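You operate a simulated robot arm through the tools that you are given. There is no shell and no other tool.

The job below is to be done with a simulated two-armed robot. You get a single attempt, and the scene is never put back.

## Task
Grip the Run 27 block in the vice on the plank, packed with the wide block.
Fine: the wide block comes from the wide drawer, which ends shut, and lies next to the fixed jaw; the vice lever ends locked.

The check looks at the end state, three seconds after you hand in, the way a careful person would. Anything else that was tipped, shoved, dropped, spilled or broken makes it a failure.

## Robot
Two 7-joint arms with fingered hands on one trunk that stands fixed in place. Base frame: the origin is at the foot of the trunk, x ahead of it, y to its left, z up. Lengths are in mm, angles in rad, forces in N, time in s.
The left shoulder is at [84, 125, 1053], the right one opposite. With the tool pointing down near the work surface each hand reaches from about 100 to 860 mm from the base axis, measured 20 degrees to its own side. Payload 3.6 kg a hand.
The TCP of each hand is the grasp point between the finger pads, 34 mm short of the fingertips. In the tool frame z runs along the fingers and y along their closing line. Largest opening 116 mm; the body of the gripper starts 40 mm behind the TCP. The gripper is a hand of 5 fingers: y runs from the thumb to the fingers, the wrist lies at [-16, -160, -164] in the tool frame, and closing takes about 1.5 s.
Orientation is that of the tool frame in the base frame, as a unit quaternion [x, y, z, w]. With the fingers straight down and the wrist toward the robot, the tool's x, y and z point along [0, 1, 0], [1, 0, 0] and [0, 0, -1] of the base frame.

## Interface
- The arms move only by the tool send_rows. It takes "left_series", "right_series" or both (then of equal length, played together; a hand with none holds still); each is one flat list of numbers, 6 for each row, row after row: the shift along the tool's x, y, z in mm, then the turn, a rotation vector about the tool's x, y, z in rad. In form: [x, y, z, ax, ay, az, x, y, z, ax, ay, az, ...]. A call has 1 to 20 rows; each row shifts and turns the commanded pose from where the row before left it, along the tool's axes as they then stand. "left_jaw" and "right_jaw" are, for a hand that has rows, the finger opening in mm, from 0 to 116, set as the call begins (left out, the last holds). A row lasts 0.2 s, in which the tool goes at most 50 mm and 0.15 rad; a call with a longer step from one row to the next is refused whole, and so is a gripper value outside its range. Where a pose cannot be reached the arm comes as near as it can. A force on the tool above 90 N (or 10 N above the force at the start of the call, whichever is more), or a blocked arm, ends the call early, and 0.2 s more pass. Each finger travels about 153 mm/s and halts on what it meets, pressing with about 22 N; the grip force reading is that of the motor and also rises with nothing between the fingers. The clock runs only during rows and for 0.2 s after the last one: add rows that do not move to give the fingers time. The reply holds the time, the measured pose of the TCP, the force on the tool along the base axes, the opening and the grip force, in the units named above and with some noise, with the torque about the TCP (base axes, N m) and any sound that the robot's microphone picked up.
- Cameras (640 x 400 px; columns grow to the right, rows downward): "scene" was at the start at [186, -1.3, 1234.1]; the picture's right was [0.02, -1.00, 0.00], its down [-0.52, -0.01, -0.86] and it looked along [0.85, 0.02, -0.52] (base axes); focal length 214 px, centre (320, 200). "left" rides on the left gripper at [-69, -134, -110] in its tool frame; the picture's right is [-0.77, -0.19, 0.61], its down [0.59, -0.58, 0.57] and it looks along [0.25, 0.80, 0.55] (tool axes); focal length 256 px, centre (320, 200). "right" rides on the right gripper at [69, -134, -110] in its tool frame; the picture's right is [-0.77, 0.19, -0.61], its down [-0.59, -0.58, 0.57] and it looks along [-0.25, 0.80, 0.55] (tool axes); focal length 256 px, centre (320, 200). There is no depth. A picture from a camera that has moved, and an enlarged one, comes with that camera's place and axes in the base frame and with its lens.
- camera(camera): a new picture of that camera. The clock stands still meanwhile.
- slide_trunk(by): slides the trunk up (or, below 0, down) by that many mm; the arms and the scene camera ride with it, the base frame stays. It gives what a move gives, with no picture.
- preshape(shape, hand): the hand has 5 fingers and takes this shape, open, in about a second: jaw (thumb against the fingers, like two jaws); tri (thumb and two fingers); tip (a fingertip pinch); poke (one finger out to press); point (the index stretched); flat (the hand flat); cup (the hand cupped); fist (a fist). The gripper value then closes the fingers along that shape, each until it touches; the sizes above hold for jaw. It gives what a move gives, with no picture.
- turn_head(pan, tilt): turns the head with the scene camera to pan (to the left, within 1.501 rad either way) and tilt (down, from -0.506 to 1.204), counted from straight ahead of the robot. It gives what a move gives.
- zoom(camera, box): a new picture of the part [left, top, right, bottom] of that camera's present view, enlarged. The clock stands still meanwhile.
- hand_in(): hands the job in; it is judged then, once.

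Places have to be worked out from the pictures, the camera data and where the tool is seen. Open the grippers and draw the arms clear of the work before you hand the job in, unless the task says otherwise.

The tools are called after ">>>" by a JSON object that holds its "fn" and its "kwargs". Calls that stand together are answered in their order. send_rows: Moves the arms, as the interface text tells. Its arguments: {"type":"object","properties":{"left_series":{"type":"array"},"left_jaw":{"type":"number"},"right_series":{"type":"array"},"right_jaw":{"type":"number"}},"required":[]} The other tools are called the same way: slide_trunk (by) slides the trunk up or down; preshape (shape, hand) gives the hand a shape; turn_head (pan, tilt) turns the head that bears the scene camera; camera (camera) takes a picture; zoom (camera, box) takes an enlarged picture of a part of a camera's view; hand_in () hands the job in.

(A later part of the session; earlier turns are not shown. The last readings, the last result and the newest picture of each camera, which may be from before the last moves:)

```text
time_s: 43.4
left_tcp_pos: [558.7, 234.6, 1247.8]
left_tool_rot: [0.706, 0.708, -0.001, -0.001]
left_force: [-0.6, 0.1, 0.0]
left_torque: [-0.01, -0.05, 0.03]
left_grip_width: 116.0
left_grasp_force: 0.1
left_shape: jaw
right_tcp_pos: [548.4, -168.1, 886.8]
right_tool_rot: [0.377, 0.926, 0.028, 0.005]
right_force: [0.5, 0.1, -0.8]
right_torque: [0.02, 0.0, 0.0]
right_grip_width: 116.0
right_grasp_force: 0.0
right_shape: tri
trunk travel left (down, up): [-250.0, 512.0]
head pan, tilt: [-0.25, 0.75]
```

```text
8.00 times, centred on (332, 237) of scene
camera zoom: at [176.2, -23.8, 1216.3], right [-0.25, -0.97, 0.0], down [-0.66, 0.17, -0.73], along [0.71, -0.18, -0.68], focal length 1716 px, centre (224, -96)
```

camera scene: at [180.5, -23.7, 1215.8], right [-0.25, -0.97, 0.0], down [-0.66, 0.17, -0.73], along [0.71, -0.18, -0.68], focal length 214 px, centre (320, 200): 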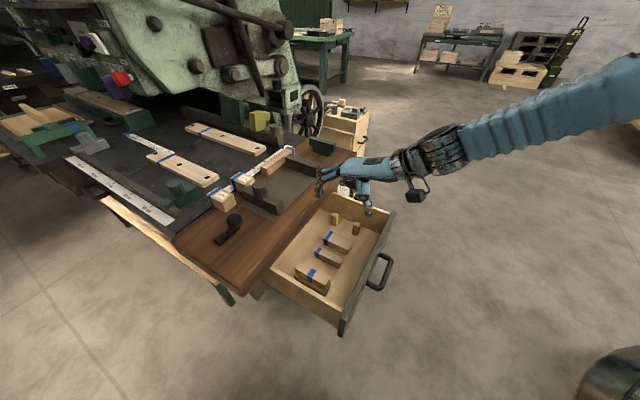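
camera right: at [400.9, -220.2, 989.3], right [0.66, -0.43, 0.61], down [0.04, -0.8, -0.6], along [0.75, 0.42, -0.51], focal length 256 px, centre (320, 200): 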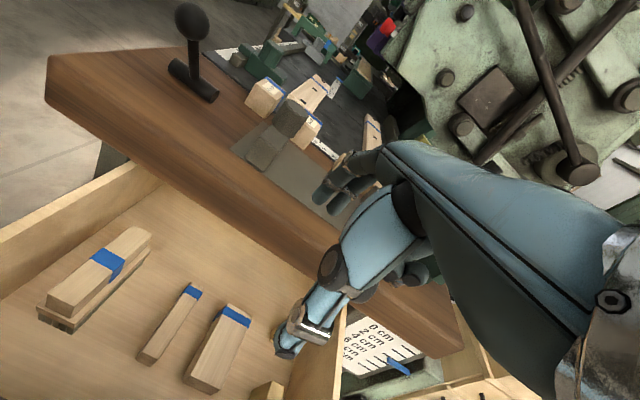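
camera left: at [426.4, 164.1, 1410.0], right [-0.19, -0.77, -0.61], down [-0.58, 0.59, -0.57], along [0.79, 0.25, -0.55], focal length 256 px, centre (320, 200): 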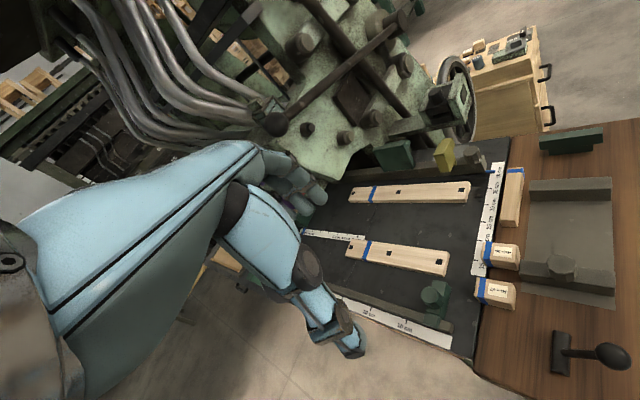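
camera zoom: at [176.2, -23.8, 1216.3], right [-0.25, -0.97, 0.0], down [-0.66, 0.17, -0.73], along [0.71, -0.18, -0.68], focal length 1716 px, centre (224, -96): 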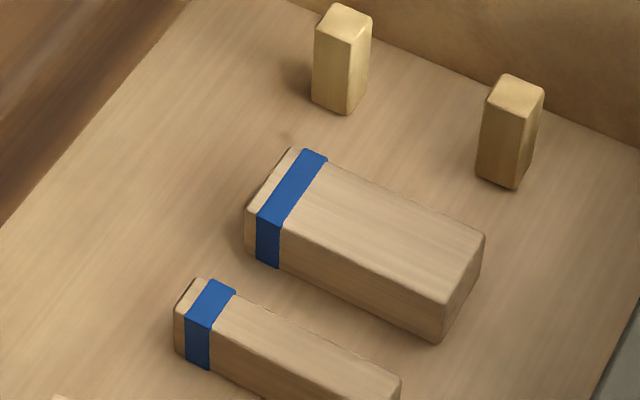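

Triangulated: wide block p 500–537, q 225–310 (36×85 mm), top z≈668, drawer floor z≈643. I square up the hand above it at (551, −177), open to 100, and descend to z≈727.

>>> {"fn": "send_rows", "kwargs": {"right_series": [0, 0, 0, 0.0555, -0.0122, 0.0122, -8.3, -4, 0, 0, 0, 0, 0, 0, 40, 0, 0, 0, 0, 0, 40, 0, 0, 0, 0, 0, 40, 0, 0, 0, 0, 0, 40, 0, 0, 0], "right_jaw": 100}}

>>> {"fn": "camera", "kwargs": {"camera": "right"}}

>>> {"fn": "zoom", "kwargs": {"camera": "scene", "box": [280, 150, 440, 250]}}

```text
time_s: 44.6
left_tcp_pos: [546.5, 229.4, 1258.5]
left_tool_rot: [0.706, 0.709, 0.004, 0.002]
left_force: [0.9, -0.2, -0.6]
left_torque: [0.02, 0.03, -0.01]
left_grip_width: 115.9
left_grasp_force: 0.0
left_shape: jaw
right_tcp_pos: [568.4, -162.1, 811.2]
right_tool_rot: [0.38, 0.924, 0.022, 0.019]
right_force: [-50.6, -41.4, 82.5]
right_torque: [3.05, -3.13, 0.45]
right_grip_width: 88.2
right_grasp_force: 0.0
right_shape: tri
right hand out of reach, approached as far as the arm can: row 1, 2
trunk travel left (down, up): [-250.0, 512.0]
head pan, tilt: [-0.25, 0.75]
stopped in row 5 (right hand): the force on the tool passed its limit at 113 N (the readings are from after the stop); the commanded pose is now the measured one
```

```text
taken
camera right: at [419.7, -210.5, 911.7], right [0.65, -0.42, 0.63], down [0.04, -0.81, -0.59], along [0.76, 0.41, -0.5], focal length 256 px, centre (320, 200)
```

right: 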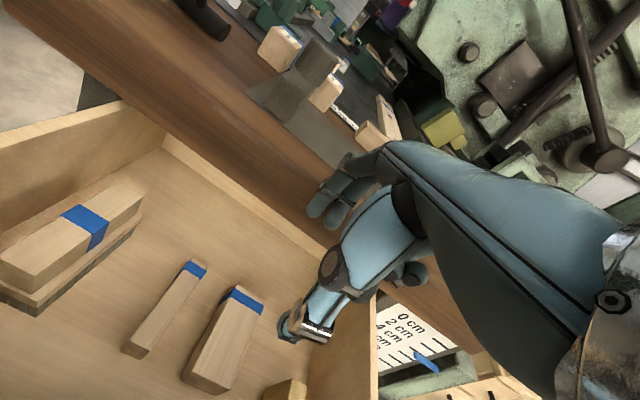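

```text
4.00 times, centred on (360, 200) of scene
camera zoom: at [161.6, -32.2, 1219.7], right [-0.26, -0.96, -0.01], down [-0.65, 0.18, -0.74], along [0.71, -0.19, -0.68], focal length 858 px, centre (160, 200)
```

zoom: 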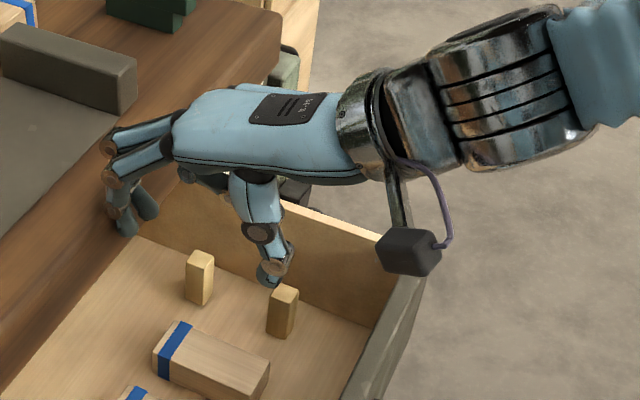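

The hand drifted ~20 mm toward the plank while clipped and the fingertips landed on the plank's front edge; the call stopped. I back away outward and upward at once.

>>> {"fn": "send_rows", "kwargs": {"right_series": [0, -10, -15, 0, 0, 0, 0, -20, -20, 0, 0, 0, 0, -20, -20, 0, 0, 0]}}

>>> {"fn": "camera", "kwargs": {"camera": "scene"}}

```text
time_s: 45.4
left_tcp_pos: [554.9, 232.8, 1251.0]
left_tool_rot: [0.707, 0.707, 0.0, 0.0]
left_force: [0.1, 0.0, 0.4]
left_torque: [0.01, 0.02, 0.0]
left_grip_width: 115.9
left_grasp_force: 0.0
left_shape: jaw
right_tcp_pos: [534.5, -195.8, 847.9]
right_tool_rot: [0.38, 0.925, 0.011, 0.01]
right_force: [-0.4, 0.1, -0.7]
right_torque: [0.01, 0.05, 0.01]
right_grip_width: 99.9
right_grasp_force: 0.1
right_shape: tri
trunk travel left (down, up): [-250.0, 512.0]
head pan, tilt: [-0.25, 0.75]
```

```text
taken
camera scene: at [178.2, -24.7, 1215.8], right [-0.25, -0.97, 0.0], down [-0.66, 0.17, -0.73], along [0.71, -0.18, -0.68], focal length 214 px, centre (320, 200)
```

scene: 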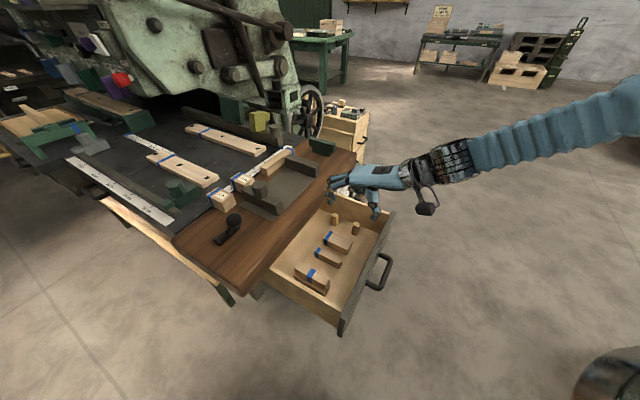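

Hand is free at (534, −196, 848) and nothing else moved. Clearance between the block's back end and the plank edge is tight, so I'll lower the hand inside the drawer in front (tips above the block) and push the drawer's front panel out a bit further with the thumb.

>>> {"fn": "send_rows", "kwargs": {"right_series": [0, 0, 0, 0.028, 0.0101, 0.0058, 0, 0, 34, 0, 0, 0, 0, 0, 34, 0, 0, 0, 0, 0, 34, 0, 0, 0, 0, 0, 30, 0, 0, 0]}}

>>> {"fn": "camera", "kwargs": {"camera": "right"}}

>>> {"fn": "zoom", "kwargs": {"camera": "scene", "box": [260, 170, 420, 270]}}

```text
time_s: 46.6
left_tcp_pos: [558.9, 236.1, 1249.8]
left_tool_rot: [0.704, 0.71, -0.001, -0.001]
left_force: [0.3, 0.4, -0.7]
left_torque: [0.0, 0.01, -0.02]
left_grip_width: 115.8
left_grasp_force: 0.2
left_shape: jaw
right_tcp_pos: [538.3, -194.8, 715.4]
right_tool_rot: [0.382, 0.924, -0.001, -0.001]
right_force: [-0.5, -0.4, -0.2]
right_torque: [0.01, 0.0, 0.0]
right_grip_width: 99.9
right_grasp_force: 0.1
right_shape: tri
trunk travel left (down, up): [-250.0, 512.0]
head pan, tilt: [-0.25, 0.75]
```

```text
taken
camera right: at [393.8, -239.5, 825.3], right [0.68, -0.41, 0.61], down [0.01, -0.83, -0.56], along [0.74, 0.39, -0.55], focal length 256 px, centre (320, 200)
```

right: 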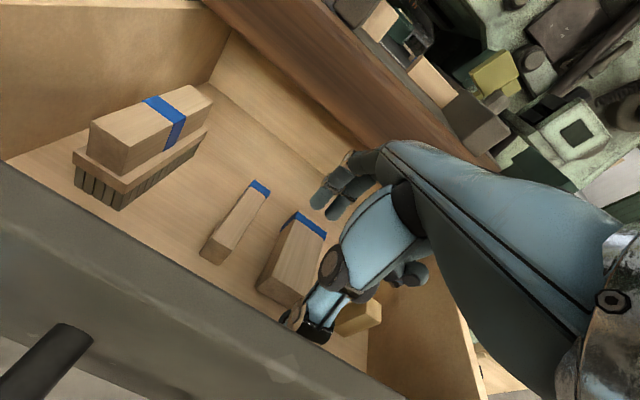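

```text
4.00 times, centred on (340, 220) of scene
camera zoom: at [176.7, -24.2, 1216.2], right [-0.25, -0.97, 0.0], down [-0.66, 0.17, -0.73], along [0.71, -0.18, -0.68], focal length 858 px, centre (240, 120)
```

zoom: 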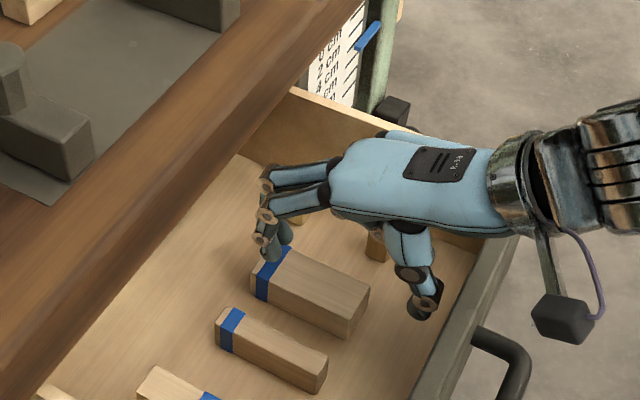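

Attitude is now exact. I zoom the wrist camera on the block to double-check its position relative to the hand.

>>> {"fn": "zoom", "kwargs": {"camera": "right", "box": [190, 160, 390, 350]}}

>>> {"fn": "zoom", "kwargs": {"camera": "scene", "box": [300, 200, 370, 260]}}

```text
2.11 times, centred on (290, 255) of right
camera zoom: at [393.8, -239.5, 825.3], right [0.68, -0.41, 0.61], down [0.01, -0.83, -0.56], along [0.74, 0.39, -0.55], focal length 539 px, centre (383, 84)
```

zoom: 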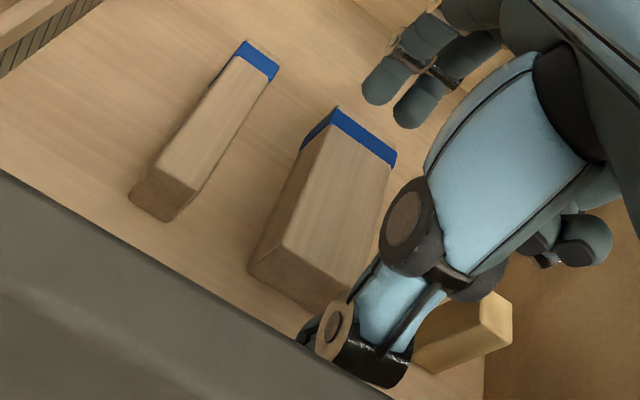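

```text
6.67 times, centred on (335, 230) of scene
camera zoom: at [176.7, -24.2, 1216.2], right [-0.25, -0.97, 0.0], down [-0.66, 0.17, -0.73], along [0.71, -0.18, -0.68], focal length 1430 px, centre (220, 0)
```

zoom: 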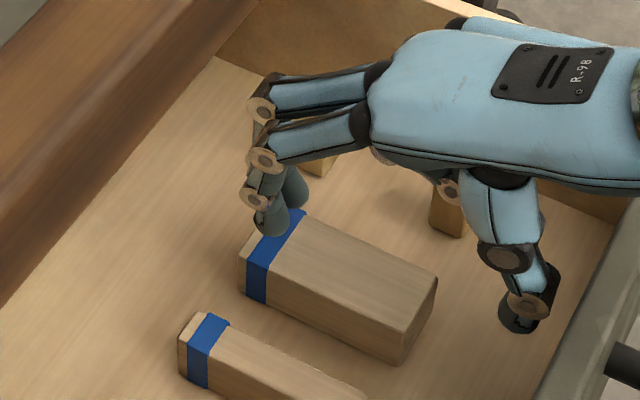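

The two views agree on the block at p 506–543, q 227–313, top z≈660–665, floor ≈635. Now I push outward (−e2) 66 mm so the thumb moves the drawer front out by ~35–40 mm.

>>> {"fn": "send_rows", "kwargs": {"right_series": [0, -11, 0, 0, 0, 0, 0, -11, 0, 0, 0, 0, 0, -11, 0, 0, 0, 0, 0, -11, 0, 0, 0, 0, 0, -11, 0, 0, 0, 0, 0, -11, 0, 0, 0, 0]}}

>>> {"fn": "zoom", "kwargs": {"camera": "scene", "box": [260, 170, 420, 270]}}

>>> {"fn": "camera", "kwargs": {"camera": "right"}}

```text
time_s: 48.0
left_tcp_pos: [582.6, 242.0, 1241.3]
left_tool_rot: [0.704, 0.71, -0.008, -0.005]
left_force: [-1.8, -0.2, -0.2]
left_torque: [-0.01, -0.15, 0.06]
left_grip_width: 115.8
left_grasp_force: 0.0
left_shape: jaw
right_tcp_pos: [510.2, -230.8, 717.8]
right_tool_rot: [0.373, 0.928, 0.0, -0.007]
right_force: [18.5, 40.0, 5.4]
right_torque: [0.13, -0.05, -1.09]
right_grip_width: 99.8
right_grasp_force: 0.0
right_shape: tri
trunk travel left (down, up): [-250.0, 512.0]
head pan, tilt: [-0.25, 0.75]
```

```text
4.00 times, centred on (340, 220) of scene
camera zoom: at [228.5, -14.8, 1213.9], right [-0.23, -0.97, 0.02], down [-0.69, 0.15, -0.7], along [0.68, -0.17, -0.71], focal length 858 px, centre (240, 120)
```

zoom: 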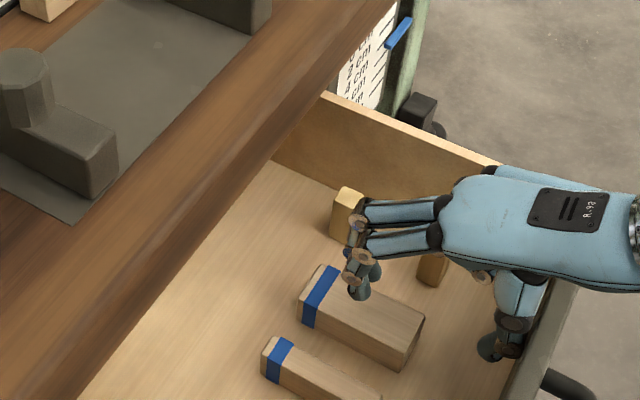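

```text
taken
camera right: at [368.1, -279.3, 829.8], right [0.69, -0.4, 0.6], down [0.02, -0.82, -0.57], along [0.72, 0.4, -0.56], focal length 256 px, centre (320, 200)
```

right: 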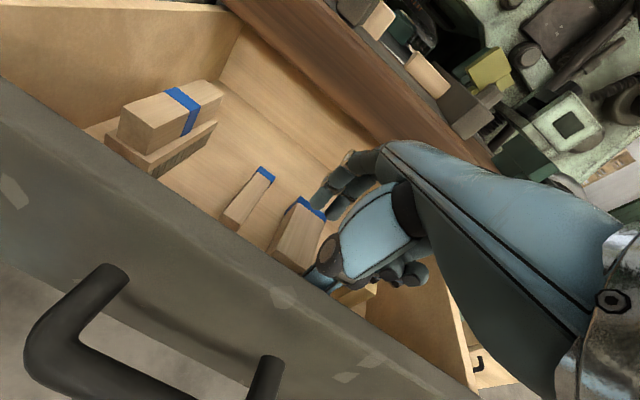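

The push met ~44 N and the trunk swayed, so the drawer is probably at its stop. I relax by moving back 25 mm and look.

>>> {"fn": "send_rows", "kwargs": {"right_series": [0, 12, 0, 0, 0, 0, 0, 13, 0, 0, 0, 0, 0, 0, 0, 0, 0, 0]}}

>>> {"fn": "zoom", "kwargs": {"camera": "scene", "box": [260, 170, 420, 270]}}

>>> {"fn": "camera", "kwargs": {"camera": "right"}}

```text
time_s: 48.3
left_tcp_pos: [578.3, 226.3, 1260.8]
left_tool_rot: [0.718, 0.694, 0.001, 0.045]
left_force: [-2.4, -0.2, -1.4]
left_torque: [-0.06, -0.08, 0.01]
left_grip_width: 115.7
left_grasp_force: 0.0
left_shape: jaw
right_tcp_pos: [509.6, -235.3, 734.9]
right_tool_rot: [0.354, 0.935, -0.024, -0.008]
right_force: [16.3, 41.4, 3.0]
right_torque: [0.22, -0.24, -0.97]
right_grip_width: 99.8
right_grasp_force: 0.1
right_shape: tri
trunk travel left (down, up): [-250.0, 512.0]
head pan, tilt: [-0.25, 0.75]
stopped in row 1 (right hand): the arm was blocked; the commanded pose is now the measured one
```

```text
4.00 times, centred on (340, 220) of scene
camera zoom: at [300.9, -15.4, 1207.0], right [-0.23, -0.97, 0.03], down [-0.73, 0.16, -0.66], along [0.64, -0.17, -0.75], focal length 858 px, centre (240, 120)
```

zoom: 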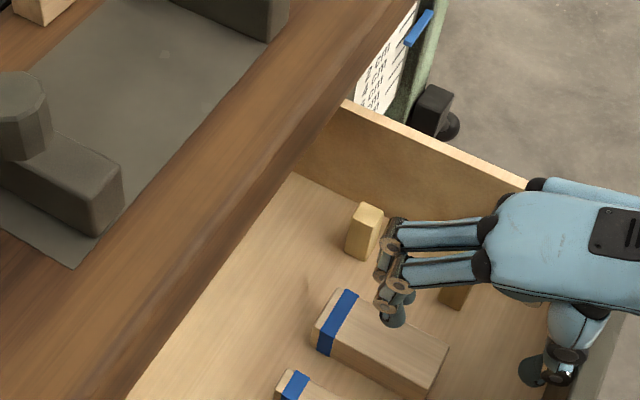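

```text
taken
camera right: at [371.2, -284.9, 850.9], right [0.72, -0.35, 0.6], down [0.04, -0.84, -0.54], along [0.69, 0.41, -0.59], focal length 256 px, centre (320, 200)
```

right: 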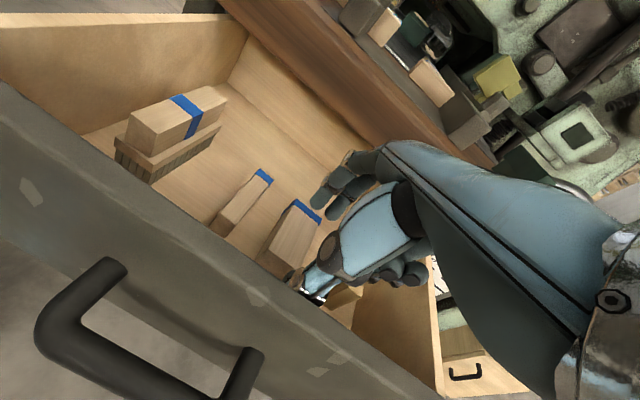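

The trunk is leaning toward the machine because of the pull on the drawer stop. I immediately move the hand inward (+e2) and a bit up to take the load off.

>>> {"fn": "send_rows", "kwargs": {"right_series": [0, 20, 0, 0, 0, 0, 0, 20, 0, 0, 0, 0, 0, 0, 0, 0, 0, 0, 0, 0, 0, 0, 0, 0]}}

>>> {"fn": "camera", "kwargs": {"camera": "scene"}}

```text
time_s: 48.6
left_tcp_pos: [523.8, 236.0, 1314.1]
left_tool_rot: [0.702, 0.693, 0.056, 0.155]
left_force: [-0.7, -0.1, -0.8]
left_torque: [0.0, -0.04, 0.02]
left_grip_width: 115.7
left_grasp_force: 0.0
left_shape: jaw
right_tcp_pos: [527.5, -236.3, 743.8]
right_tool_rot: [0.339, 0.938, -0.064, -0.022]
right_force: [10.2, 0.5, 2.0]
right_torque: [0.16, 0.58, -0.03]
right_grip_width: 100.2
right_grasp_force: 0.0
right_shape: tri
trunk travel left (down, up): [-250.0, 512.0]
head pan, tilt: [-0.25, 0.75]
stopped in row 1 (left hand): the arm was blocked; the commanded pose is now the measured one
```

```text
taken
camera scene: at [363.6, -15.9, 1199.6], right [-0.22, -0.98, 0.04], down [-0.77, 0.15, -0.63], along [0.61, -0.16, -0.78], focal length 214 px, centre (320, 200)
```

scene: 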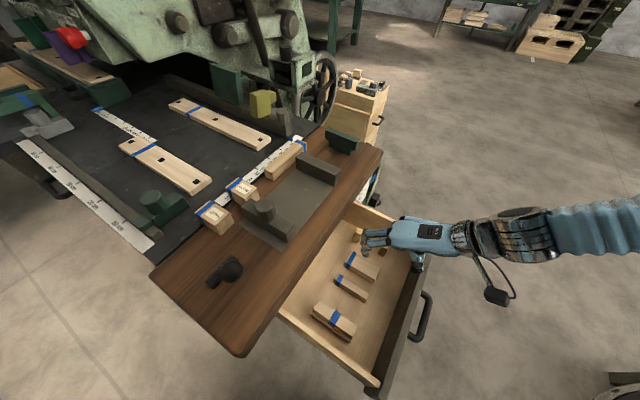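

The lean is still progressing though the load is mostly gone. I hold both arms still for a moment and see whether the trunk recovers.

>>> {"fn": "send_rows", "kwargs": {"right_series": [0, 10, 0, 0, 0, 0, 0, 10, 0, 0, 0, 0], "left_series": [0, 0, 0, 0, 0, 0, 0, 0, 0, 0, 0, 0]}}

>>> {"fn": "camera", "kwargs": {"camera": "scene"}}

```text
time_s: 49.0
left_tcp_pos: [415.4, 217.6, 1325.5]
left_tool_rot: [0.704, 0.674, 0.076, 0.213]
left_force: [-0.2, -1.7, -0.5]
left_torque: [0.09, 0.06, 0.02]
left_grip_width: 116.0
left_grasp_force: 0.0
left_shape: jaw
right_tcp_pos: [464.2, -194.6, 751.3]
right_tool_rot: [0.447, 0.891, 0.014, -0.075]
right_force: [39.0, 17.6, 16.2]
right_torque: [-0.2, 0.18, 0.48]
right_grip_width: 99.9
right_grasp_force: 0.0
right_shape: tri
trunk travel left (down, up): [-250.0, 512.0]
head pan, tilt: [-0.25, 0.75]
stopped in row 1 (left hand): the arm was blocked; the commanded pose is now the measured one
```

```text
taken
camera scene: at [321.0, -24.7, 1204.2], right [-0.24, -0.97, 0.03], down [-0.75, 0.17, -0.64], along [0.62, -0.18, -0.76], focal length 214 px, centre (320, 200)
```

scene: 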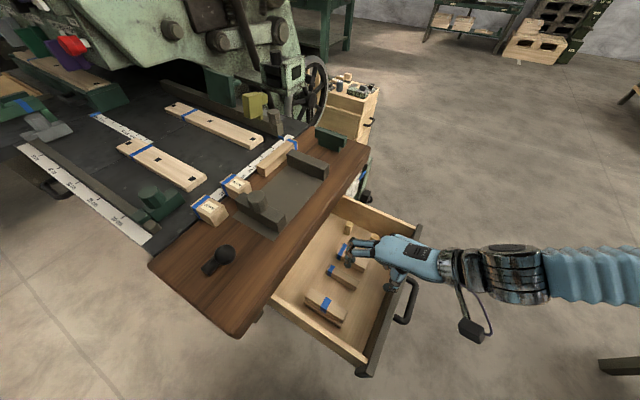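

The trunk is swinging back but the thumb is catching the drawer front again. I lift the right hand up out of the drawer.

>>> {"fn": "send_rows", "kwargs": {"right_series": [0, 15, -45, 0, 0, 0, 0, 0, -45, 0, 0, 0]}}

>>> {"fn": "camera", "kwargs": {"camera": "scene"}}

```text
time_s: 49.3
left_tcp_pos: [275.8, 203.5, 1332.9]
left_tool_rot: [0.715, 0.654, 0.066, 0.238]
left_force: [0.1, -2.6, -0.3]
left_torque: [0.14, 0.01, 0.03]
left_grip_width: 115.9
left_grasp_force: 0.1
left_shape: jaw
right_tcp_pos: [413.4, -181.0, 790.7]
right_tool_rot: [0.454, 0.89, 0.036, -0.007]
right_force: [-1.0, 1.6, 0.2]
right_torque: [-0.08, -0.07, 0.0]
right_grip_width: 99.9
right_grasp_force: 0.1
right_shape: tri
trunk travel left (down, up): [-250.0, 512.0]
head pan, tilt: [-0.25, 0.75]
stopped in row 1 (left hand): the arm was blocked; the commanded pose is now the measured one
```

```text
taken
camera scene: at [219.7, -28.3, 1213.7], right [-0.25, -0.97, 0.01], down [-0.69, 0.17, -0.7], along [0.68, -0.18, -0.71], focal length 214 px, centre (320, 200)
```

scene: 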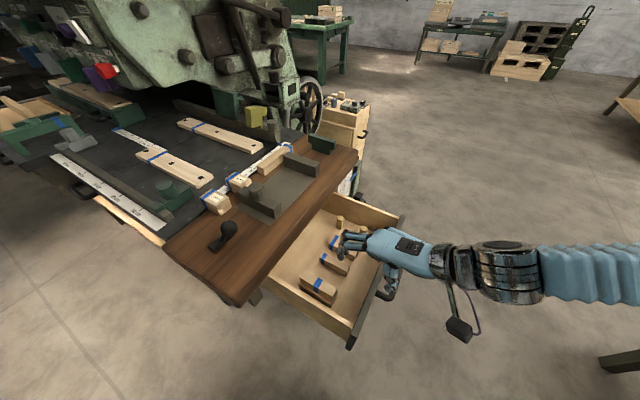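

Hand is clear of the drawer and the force is gone. I wait for the trunk to settle.

>>> {"fn": "send_rows", "kwargs": {"right_series": [0, 0, 0, 0, 0, 0, 0, 0, 0, 0, 0, 0, 0, 0, 0, 0, 0, 0]}}

>>> {"fn": "send_rows", "kwargs": {"right_series": [0, 0, 0, 0, 0, 0, 0, 0, 0, 0, 0, 0, 0, 0, 0, 0, 0, 0, 0, 0, 0, 0, 0, 0, 0, 0, 0, 0, 0, 0]}}

>>> {"fn": "camera", "kwargs": {"camera": "scene"}}

```text
time_s: 49.6
left_tcp_pos: [189.5, 214.8, 1351.2]
left_tool_rot: [0.708, 0.641, 0.124, 0.269]
left_force: [2.7, -1.6, 2.4]
left_torque: [0.16, 0.27, 0.05]
left_grip_width: 116.1
left_grasp_force: 0.0
left_shape: jaw
right_tcp_pos: [380.1, -182.5, 819.9]
right_tool_rot: [0.491, 0.867, 0.084, -0.011]
right_force: [1.1, 1.8, 1.2]
right_torque: [-0.07, 0.04, 0.04]
right_grip_width: 99.9
right_grasp_force: 0.1
right_shape: tri
trunk travel left (down, up): [-250.0, 512.0]
head pan, tilt: [-0.25, 0.75]
stopped in row 1 (left hand): the arm was blocked; the commanded pose is now the measured one
```

```text
time_s: 49.9
left_tcp_pos: [256.3, 218.3, 1342.1]
left_tool_rot: [0.709, 0.65, 0.105, 0.252]
left_force: [-1.8, 0.3, 3.5]
left_torque: [0.07, 0.17, -0.01]
left_grip_width: 116.3
left_grasp_force: 0.1
left_shape: jaw
right_tcp_pos: [424.5, -186.2, 802.4]
right_tool_rot: [0.487, 0.871, 0.054, -0.019]
right_force: [2.3, -3.2, 5.7]
right_torque: [-0.02, 0.29, 0.22]
right_grip_width: 100.1
right_grasp_force: 0.0
right_shape: tri
trunk travel left (down, up): [-250.0, 512.0]
head pan, tilt: [-0.25, 0.75]
stopped in row 1 (right hand): the arm was blocked; the commanded pose is now the measured one
```

```text
taken
camera scene: at [217.9, -23.4, 1215.1], right [-0.25, -0.97, 0.01], down [-0.68, 0.17, -0.71], along [0.69, -0.18, -0.7], focal length 214 px, centre (320, 200)
```

scene: 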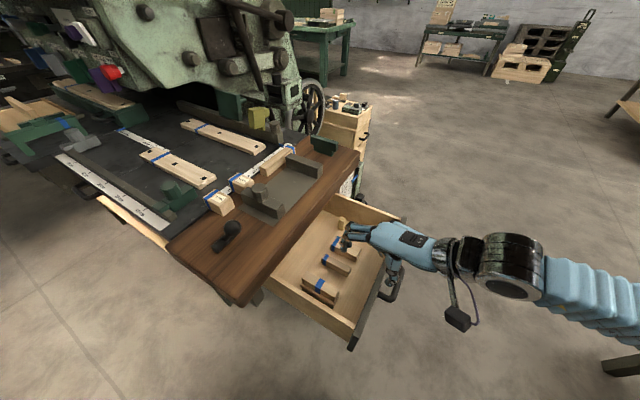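

The trunk oscillation is decaying. I let time pass with a head command.

>>> {"fn": "turn_head", "kwargs": {"pan": -0.2, "tilt": 0.75}}

>>> {"fn": "turn_head", "kwargs": {"pan": -0.25, "tilt": 0.75}}

>>> {"fn": "camera", "kwargs": {"camera": "scene"}}

```text
time_s: 50.6
left_tcp_pos: [236.6, 216.7, 1343.5]
left_tool_rot: [0.708, 0.649, 0.11, 0.257]
left_force: [1.2, -0.1, -1.4]
left_torque: [-0.01, 0.07, -0.06]
left_grip_width: 115.9
left_grasp_force: 0.0
left_shape: jaw
right_tcp_pos: [410.6, -183.8, 806.2]
right_tool_rot: [0.492, 0.867, 0.074, -0.023]
right_force: [1.0, -0.2, -0.6]
right_torque: [0.0, 0.05, 0.04]
right_grip_width: 100.0
right_grasp_force: 0.0
right_shape: tri
trunk travel left (down, up): [-250.0, 512.0]
head pan, tilt: [-0.201, 0.75]
```

```text
time_s: 51.2
left_tcp_pos: [225.5, 214.7, 1345.0]
left_tool_rot: [0.708, 0.647, 0.114, 0.259]
left_force: [-0.1, -0.3, -0.2]
left_torque: [-0.03, 0.01, 0.01]
left_grip_width: 116.3
left_grasp_force: 0.1
left_shape: jaw
right_tcp_pos: [405.6, -183.5, 808.4]
right_tool_rot: [0.493, 0.866, 0.076, -0.019]
right_force: [0.5, 1.0, 0.3]
right_torque: [0.03, 0.02, -0.04]
right_grip_width: 100.2
right_grasp_force: 0.0
right_shape: tri
trunk travel left (down, up): [-250.0, 512.0]
head pan, tilt: [-0.25, 0.75]
```

```text
taken
camera scene: at [175.8, -24.3, 1216.4], right [-0.25, -0.97, 0.0], down [-0.66, 0.17, -0.73], along [0.71, -0.18, -0.68], focal length 214 px, centre (320, 200)
```

scene: 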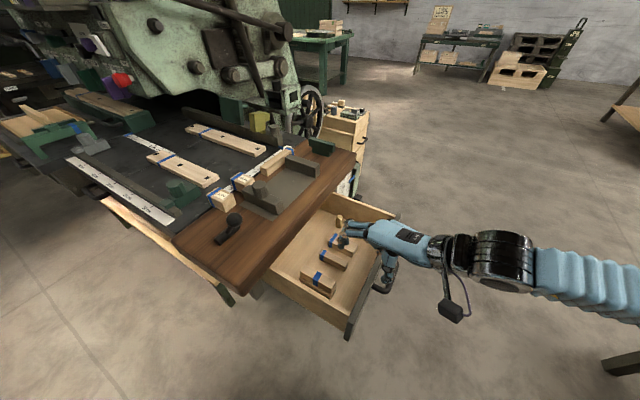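

The trunk has settled back to its pose and only the drawer appears slightly further out. I zoom to re-measure the block and the drawer, and check the rest of the plank is undisturbed.

>>> {"fn": "zoom", "kwargs": {"camera": "scene", "box": [292, 200, 372, 260]}}

>>> {"fn": "zoom", "kwargs": {"camera": "scene", "box": [170, 130, 370, 250]}}

>>> {"fn": "camera", "kwargs": {"camera": "right"}}

>>> {"fn": "camera", "kwargs": {"camera": "left"}}

```text
6.67 times, centred on (332, 230) of scene
camera zoom: at [175.8, -24.3, 1216.4], right [-0.25, -0.97, 0.0], down [-0.66, 0.17, -0.73], along [0.71, -0.18, -0.68], focal length 1430 px, centre (240, 0)
```

zoom: 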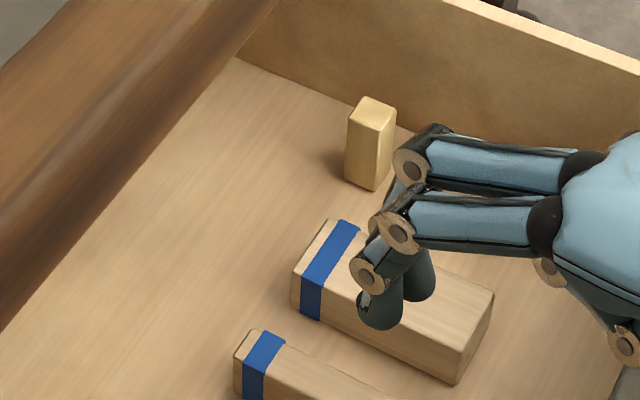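

```text
3.20 times, centred on (270, 190) of scene
camera zoom: at [175.8, -24.3, 1216.4], right [-0.25, -0.97, 0.0], down [-0.66, 0.17, -0.73], along [0.71, -0.18, -0.68], focal length 686 px, centre (480, 232)
```

zoom: 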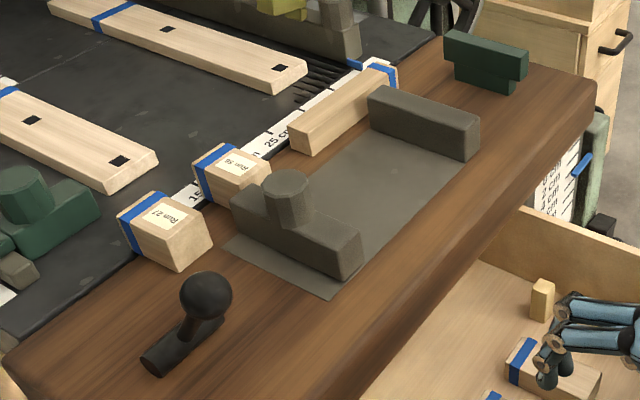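

```text
taken
camera right: at [249.6, -207.8, 908.7], right [0.53, -0.65, 0.54], down [-0.17, -0.71, -0.69], along [0.83, 0.27, -0.48], focal length 256 px, centre (320, 200)
```

right: 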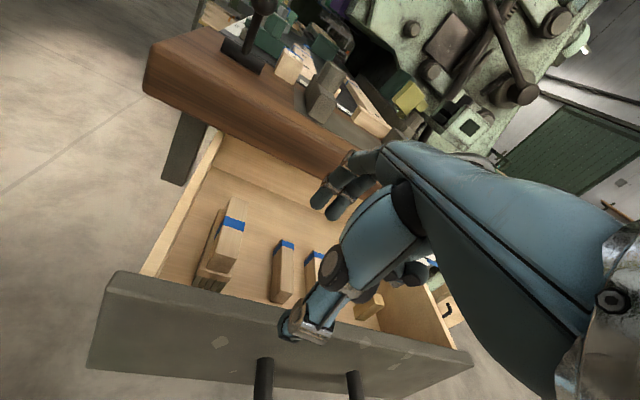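

```text
taken
camera left: at [48.3, 176.5, 1380.3], right [0.04, -0.88, -0.47], down [-0.13, 0.47, -0.87], along [0.99, 0.1, -0.1], focal length 256 px, centre (320, 200)
```

left: 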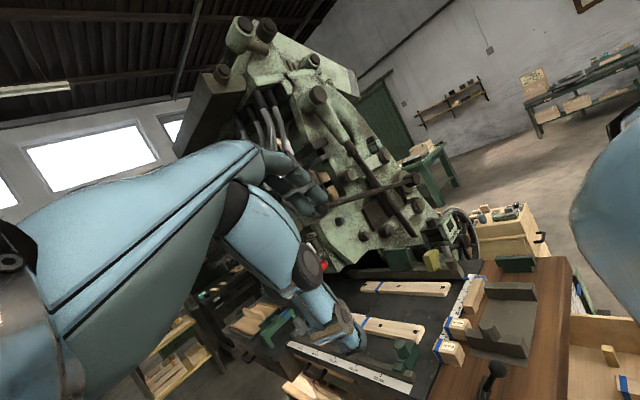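

Everything on the plank is undisturbed; the drawer moved out another ~18 mm, so the wide block is now about p 506–543, q 209–295. I move the hand back over it and restore the fingers-down, 45° attitude.

>>> {"fn": "send_rows", "kwargs": {"right_series": [-25.2, 39.9, -4.9, 0, 0, 0, -25.2, 39.9, -4.9, 0, 0, 0, -25.2, 39.9, -4.9, 0, 0, 0, 0, 0, 0, 0.0421, -0.0312, -0.083, 0, 0, 0, 0.0421, -0.0312, -0.083, 0, 0, 0, 0.0421, -0.0312, -0.083, 0, 0, 0, 0, 0, 0]}}

>>> {"fn": "camera", "kwargs": {"camera": "scene"}}

>>> {"fn": "camera", "kwargs": {"camera": "right"}}

```text
time_s: 52.8
left_tcp_pos: [227.1, 216.4, 1344.8]
left_tool_rot: [0.708, 0.648, 0.112, 0.259]
left_force: [-0.1, -0.5, 0.6]
left_torque: [-0.01, 0.0, -0.06]
left_grip_width: 116.0
left_grasp_force: 0.1
left_shape: jaw
right_tcp_pos: [545.6, -171.9, 823.6]
right_tool_rot: [0.404, 0.914, 0.024, -0.01]
right_force: [0.0, 0.7, 0.1]
right_torque: [-0.02, 0.01, 0.02]
right_grip_width: 100.0
right_grasp_force: 0.0
right_shape: tri
right hand out of reach, approached as far as the arm can: row 5, 6
trunk travel left (down, up): [-250.0, 512.0]
head pan, tilt: [-0.25, 0.75]
```

```text
taken
camera scene: at [176.4, -23.9, 1216.3], right [-0.25, -0.97, 0.0], down [-0.66, 0.17, -0.73], along [0.71, -0.18, -0.68], focal length 214 px, centre (320, 200)
```

scene: 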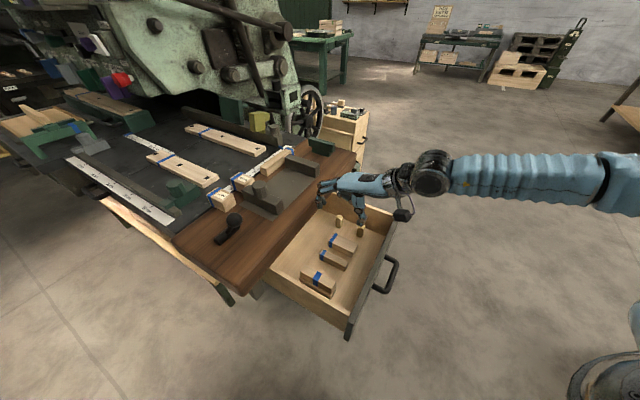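

```text
taken
camera right: at [399.1, -215.3, 931.0], right [0.65, -0.47, 0.59], down [-0.03, -0.79, -0.61], along [0.76, 0.38, -0.53], focal length 256 px, centre (320, 200)
```

right: 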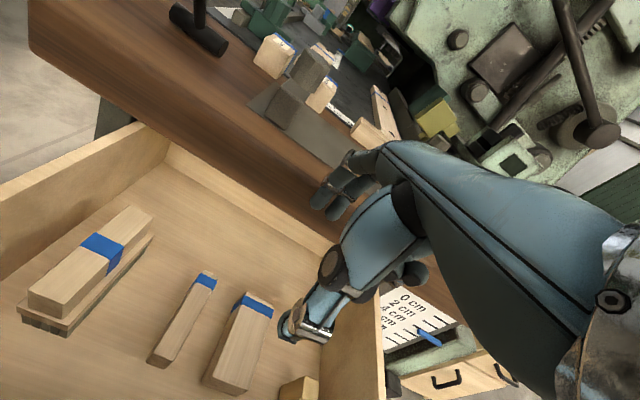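

The wrist is at its limit again with the hand this high relative to the shoulder, so I raise the trunk by 130 and then lower the hand relative to it.

>>> {"fn": "slide_trunk", "kwargs": {"by": 130}}

>>> {"fn": "send_rows", "kwargs": {"right_series": [0, -30, 30, 0, 0, 0, 0, 0, 40, 0, 0, 0, 0, 0, 40, 0, 0, 0]}}

```text
time_s: 54.4
left_tcp_pos: [227.1, 215.8, 1474.9]
left_tool_rot: [0.708, 0.647, 0.113, 0.259]
left_force: [0.8, -0.3, -0.5]
left_torque: [0.02, 0.02, -0.03]
left_grip_width: 115.9
left_grasp_force: 0.1
left_shape: jaw
right_tcp_pos: [543.9, -172.9, 964.0]
right_tool_rot: [0.409, 0.912, 0.028, 0.003]
right_force: [-0.3, -0.2, -0.1]
right_torque: [0.02, -0.02, -0.02]
right_grip_width: 99.9
right_grasp_force: 0.1
right_shape: tri
trunk travel left (down, up): [-380.0, 382.0]
head pan, tilt: [-0.25, 0.75]
```

```text
time_s: 55.2
left_tcp_pos: [226.3, 214.0, 1474.4]
left_tool_rot: [0.708, 0.647, 0.113, 0.259]
left_force: [0.2, -0.1, 0.0]
left_torque: [0.0, 0.0, 0.01]
left_grip_width: 115.8
left_grasp_force: 0.0
left_shape: jaw
right_tcp_pos: [525.5, -185.7, 852.6]
right_tool_rot: [0.408, 0.912, 0.028, 0.004]
right_force: [0.6, 0.2, 1.2]
right_torque: [0.01, 0.0, 0.02]
right_grip_width: 99.8
right_grasp_force: 0.1
right_shape: tri
trunk travel left (down, up): [-380.0, 382.0]
head pan, tilt: [-0.25, 0.75]
```

Reachable again at (525, −186, 853). I square up the attitude and centre above the block.

>>> {"fn": "send_rows", "kwargs": {"right_series": [0, 0, 0, 0.0546, -0.0141, -0.0559, -18.1, 11.7, 0, 0, 0, 0, 0, 0, 20, 0, 0, 0, 0, 0, 0, 0, 0, 0]}}

>>> {"fn": "zoom", "kwargs": {"camera": "scene", "box": [260, 170, 420, 270]}}

>>> {"fn": "zoom", "kwargs": {"camera": "right", "box": [120, 200, 400, 400]}}

```text
time_s: 56.2
left_tcp_pos: [226.6, 216.4, 1474.0]
left_tool_rot: [0.707, 0.648, 0.112, 0.26]
left_force: [-0.6, 0.5, 0.0]
left_torque: [-0.05, 0.01, -0.01]
left_grip_width: 115.7
left_grasp_force: 0.1
left_shape: jaw
right_tcp_pos: [545.8, -190.8, 833.1]
right_tool_rot: [0.383, 0.924, -0.001, 0.001]
right_force: [0.2, 0.7, -0.1]
right_torque: [-0.02, 0.02, -0.02]
right_grip_width: 100.1
right_grasp_force: 0.1
right_shape: tri
trunk travel left (down, up): [-380.0, 382.0]
head pan, tilt: [-0.25, 0.75]
```

```text
4.00 times, centred on (340, 220) of scene
camera zoom: at [127.7, -23.6, 1349.3], right [-0.25, -0.97, 0.0], down [-0.66, 0.17, -0.73], along [0.71, -0.18, -0.68], focal length 858 px, centre (240, 120)
```

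zoom: 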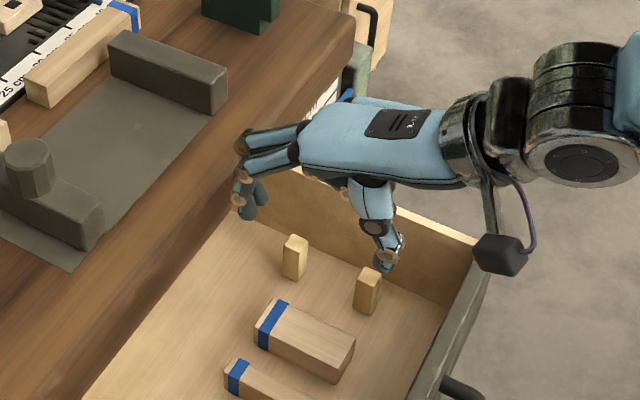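

```text
2.00 times, centred on (260, 300) of right
camera zoom: at [401.5, -235.4, 943.5], right [0.68, -0.41, 0.61], down [0.01, -0.83, -0.56], along [0.74, 0.39, -0.55], focal length 512 px, centre (440, 0)
```

zoom: 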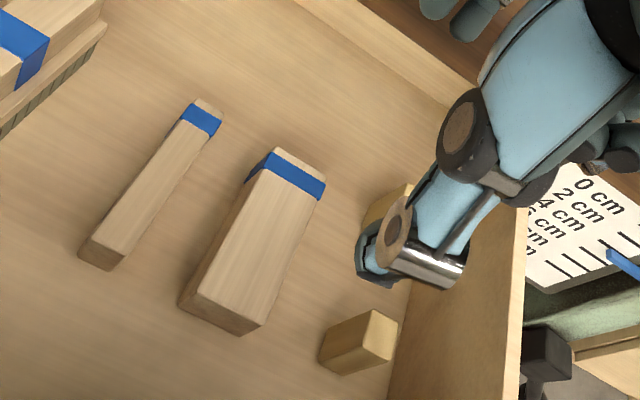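

The stereo pair confirms the block under the open fingers (block p 504–541, q 211–294; TCP p 521, q 251). I descend to TCP z≈675, so the tips stay just above the drawer floor.

>>> {"fn": "send_rows", "kwargs": {"right_series": [0, 0, 35, 0, 0, 0, 0, 0, 35, 0, 0, 0, 0, 0, 35, 0, 0, 0, 0, 0, 30, 0, 0, 0, 0, 0, 10, 0, 0, 0]}}

>>> {"fn": "zoom", "kwargs": {"camera": "scene", "box": [270, 190, 390, 265]}}

>>> {"fn": "zoom", "kwargs": {"camera": "right", "box": [200, 140, 400, 340]}}

```text
time_s: 57.4
left_tcp_pos: [225.6, 215.5, 1474.8]
left_tool_rot: [0.708, 0.647, 0.113, 0.26]
left_force: [0.1, -0.2, 0.2]
left_torque: [-0.02, -0.02, -0.01]
left_grip_width: 116.0
left_grasp_force: 0.1
left_shape: jaw
right_tcp_pos: [545.8, -189.9, 687.8]
right_tool_rot: [0.381, 0.924, -0.001, 0.0]
right_force: [0.0, -0.9, 1.3]
right_torque: [0.01, -0.02, 0.0]
right_grip_width: 100.0
right_grasp_force: 0.1
right_shape: tri
trunk travel left (down, up): [-380.0, 382.0]
head pan, tilt: [-0.25, 0.75]
```

```text
5.33 times, centred on (330, 228) of scene
camera zoom: at [127.8, -24.1, 1349.3], right [-0.25, -0.97, 0.0], down [-0.66, 0.17, -0.73], along [0.71, -0.18, -0.68], focal length 1144 px, centre (267, 53)
```

zoom: 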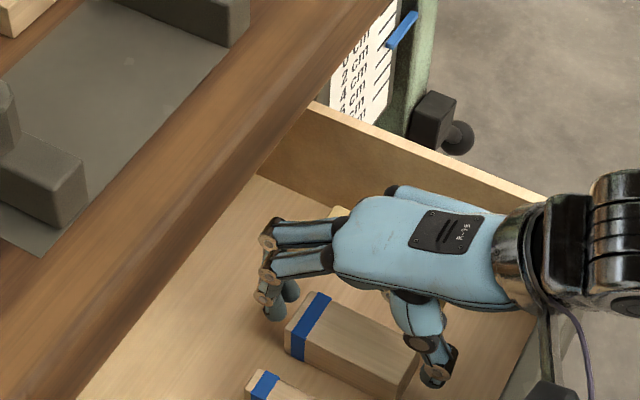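

```text
2.00 times, centred on (300, 240) of right
camera zoom: at [401.7, -235.3, 797.9], right [0.68, -0.41, 0.61], down [0.01, -0.83, -0.56], along [0.74, 0.39, -0.55], focal length 512 px, centre (360, 120)
```

zoom: 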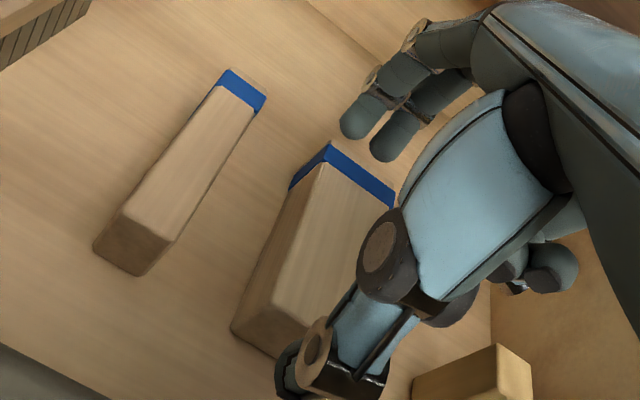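

Fingers are behind the taped end and the thumb in front of the other end, no contact. I go down the last 13 mm and close.

>>> {"fn": "send_rows", "kwargs": {"right_series": [0, 0, 7, 0, 0, 0, 0, 0, 6, 0, 0, 0]}}

>>> {"fn": "send_rows", "kwargs": {"right_series": [0, 0, 0, 0, 0, 0, 0, 0, 0, 0, 0, 0, 0, 0, 0, 0, 0, 0, 0, 0, 0, 0, 0, 0, 0, 0, 0, 0, 0, 0, 0, 0, 0, 0, 0, 0, 0, 0, 0, 0, 0, 0, 0, 0, 0, 0, 0, 0], "right_jaw": 60}}

>>> {"fn": "zoom", "kwargs": {"camera": "scene", "box": [270, 190, 390, 265]}}

>>> {"fn": "zoom", "kwargs": {"camera": "right", "box": [200, 140, 400, 340]}}

```text
time_s: 58.0
left_tcp_pos: [226.4, 215.0, 1474.3]
left_tool_rot: [0.708, 0.647, 0.113, 0.259]
left_force: [-0.2, 0.2, 0.0]
left_torque: [-0.01, 0.02, 0.01]
left_grip_width: 115.8
left_grasp_force: 0.0
left_shape: jaw
right_tcp_pos: [545.9, -190.3, 675.2]
right_tool_rot: [0.382, 0.924, -0.001, -0.001]
right_force: [0.1, -0.5, 0.6]
right_torque: [0.0, 0.01, 0.03]
right_grip_width: 100.1
right_grasp_force: 0.0
right_shape: tri
trunk travel left (down, up): [-380.0, 382.0]
head pan, tilt: [-0.25, 0.75]
```

```text
time_s: 59.8
left_tcp_pos: [225.1, 215.3, 1474.2]
left_tool_rot: [0.707, 0.648, 0.113, 0.259]
left_force: [0.6, 0.1, 0.8]
left_torque: [-0.01, -0.02, 0.0]
left_grip_width: 115.7
left_grasp_force: 0.1
left_shape: jaw
right_tcp_pos: [545.7, -189.9, 675.8]
right_tool_rot: [0.382, 0.924, 0.0, 0.0]
right_force: [-1.1, -1.4, 5.1]
right_torque: [-0.23, 0.25, 0.04]
right_grip_width: 86.0
right_grasp_force: 21.8
right_shape: tri
trunk travel left (down, up): [-380.0, 382.0]
head pan, tilt: [-0.25, 0.75]
```

```text
5.33 times, centred on (330, 228) of scene
camera zoom: at [127.3, -24.0, 1349.3], right [-0.25, -0.97, 0.0], down [-0.66, 0.17, -0.73], along [0.71, -0.18, -0.68], focal length 1144 px, centre (267, 53)
```

zoom: 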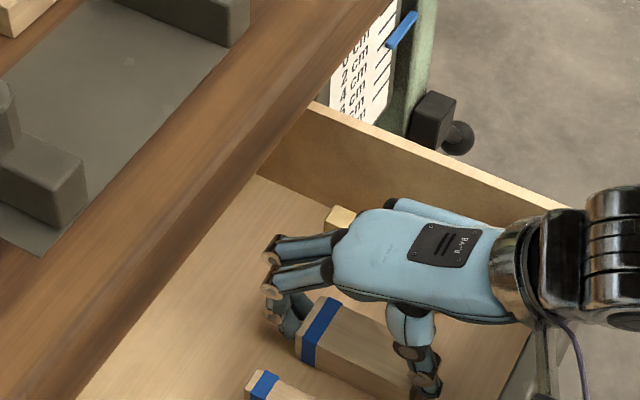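

```text
2.00 times, centred on (300, 240) of right
camera zoom: at [401.3, -235.4, 785.3], right [0.68, -0.41, 0.61], down [0.01, -0.83, -0.56], along [0.74, 0.39, -0.55], focal length 512 px, centre (360, 120)
```

zoom: 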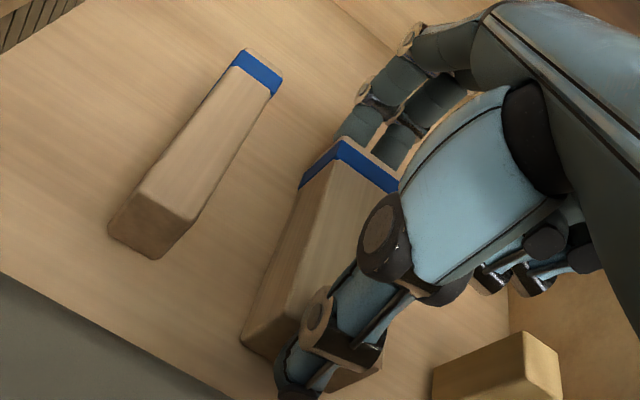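

Gripped at 86 mm with ~22 N. I lift 40 mm to check it comes along level.

>>> {"fn": "send_rows", "kwargs": {"right_series": [0, 0, -10, 0, 0, 0, 0, 0, -15, 0, 0, 0, 0, 0, -15, 0, 0, 0]}}

>>> {"fn": "zoom", "kwargs": {"camera": "scene", "box": [270, 190, 390, 265]}}

>>> {"fn": "zoom", "kwargs": {"camera": "right", "box": [200, 140, 400, 340]}}

```text
time_s: 60.6
left_tcp_pos: [227.0, 216.2, 1474.4]
left_tool_rot: [0.707, 0.648, 0.114, 0.259]
left_force: [0.7, -0.4, 1.0]
left_torque: [0.01, -0.01, 0.02]
left_grip_width: 116.1
left_grasp_force: 0.0
left_shape: jaw
right_tcp_pos: [545.6, -191.8, 716.3]
right_tool_rot: [0.382, 0.924, -0.001, 0.0]
right_force: [-0.2, -0.2, -0.4]
right_torque: [0.01, 0.0, 0.02]
right_grip_width: 86.6
right_grasp_force: 22.2
right_shape: tri
trunk travel left (down, up): [-380.0, 382.0]
head pan, tilt: [-0.25, 0.75]
```

```text
5.33 times, centred on (330, 228) of scene
camera zoom: at [127.7, -24.1, 1349.3], right [-0.25, -0.97, 0.0], down [-0.66, 0.17, -0.73], along [0.71, -0.18, -0.68], focal length 1144 px, centre (267, 53)
```

zoom: 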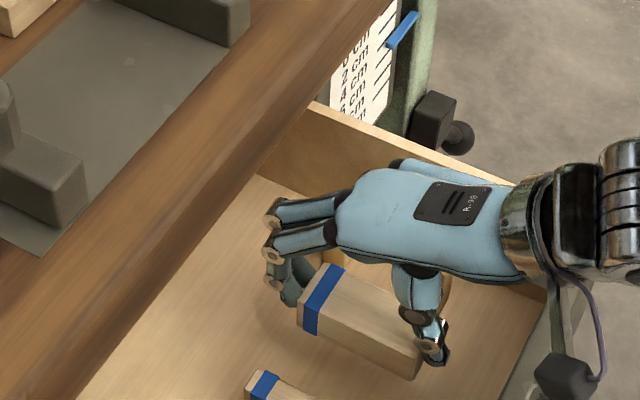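

```text
2.00 times, centred on (300, 240) of right
camera zoom: at [401.0, -235.7, 825.7], right [0.68, -0.41, 0.61], down [0.01, -0.83, -0.56], along [0.74, 0.39, -0.56], focal length 512 px, centre (360, 120)
```

zoom: 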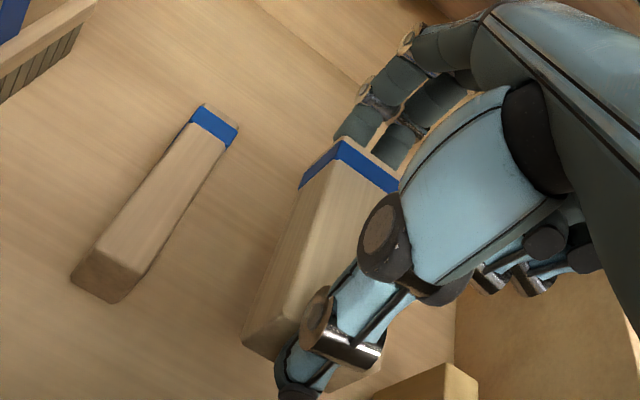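

The block is held firmly and level. I lift it to TCP z≈880, so its underside clears the plank.

>>> {"fn": "send_rows", "kwargs": {"right_series": [0, 0, -35, 0, 0, 0, 0, 0, -35, 0, 0, 0, 0, 0, -35, 0, 0, 0, 0, 0, -35, 0, 0, 0, 0, 0, -25, 0, 0, 0]}}

>>> {"fn": "camera", "kwargs": {"camera": "scene"}}

```text
time_s: 61.8
left_tcp_pos: [226.1, 216.2, 1475.3]
left_tool_rot: [0.708, 0.647, 0.113, 0.26]
left_force: [0.1, -0.1, -0.1]
left_torque: [-0.03, -0.02, 0.01]
left_grip_width: 115.9
left_grasp_force: 0.0
left_shape: jaw
right_tcp_pos: [546.3, -190.4, 878.9]
right_tool_rot: [0.382, 0.924, -0.001, 0.0]
right_force: [0.3, 0.3, -0.7]
right_torque: [-0.01, -0.02, 0.01]
right_grip_width: 86.2
right_grasp_force: 21.7
right_shape: tri
trunk travel left (down, up): [-380.0, 382.0]
head pan, tilt: [-0.25, 0.75]
```

```text
taken
camera scene: at [127.6, -23.8, 1349.3], right [-0.25, -0.97, 0.0], down [-0.66, 0.17, -0.73], along [0.71, -0.18, -0.68], focal length 214 px, centre (320, 200)
```

scene: 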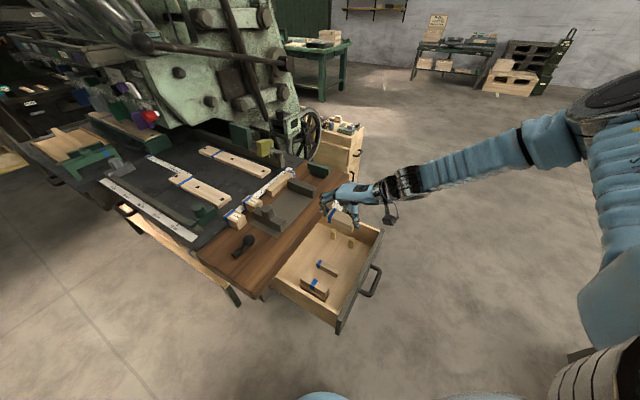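

Lifted to 879. I move it forward along e2 over the plate between the jaws, 100 mm first.

>>> {"fn": "send_rows", "kwargs": {"right_series": [0, 25, -4, 0, 0, 0, 0, 25, -4, 0, 0, 0, 0, 25, -4, 0, 0, 0, 0, 25, -4, 0, 0, 0]}}

>>> {"fn": "zoom", "kwargs": {"camera": "scene", "box": [230, 140, 390, 240]}}

```text
time_s: 62.8
left_tcp_pos: [226.2, 216.4, 1473.8]
left_tool_rot: [0.708, 0.647, 0.112, 0.259]
left_force: [0.7, 0.9, 0.4]
left_torque: [-0.02, 0.02, 0.01]
left_grip_width: 116.0
left_grasp_force: 0.0
left_shape: jaw
right_tcp_pos: [616.9, -119.0, 895.3]
right_tool_rot: [0.382, 0.924, -0.001, -0.001]
right_force: [0.3, -0.1, -1.0]
right_torque: [-0.01, 0.03, -0.02]
right_grip_width: 86.3
right_grasp_force: 22.3
right_shape: tri
trunk travel left (down, up): [-380.0, 382.0]
head pan, tilt: [-0.25, 0.75]
```

```text
4.00 times, centred on (310, 190) of scene
camera zoom: at [128.2, -23.2, 1349.2], right [-0.25, -0.97, 0.0], down [-0.66, 0.17, -0.73], along [0.71, -0.18, -0.68], focal length 858 px, centre (360, 240)
```

zoom: 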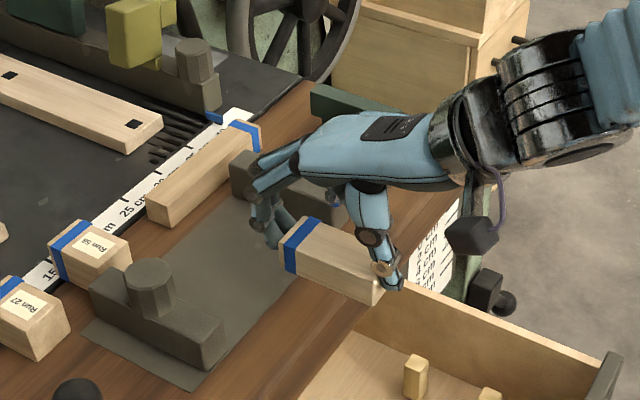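

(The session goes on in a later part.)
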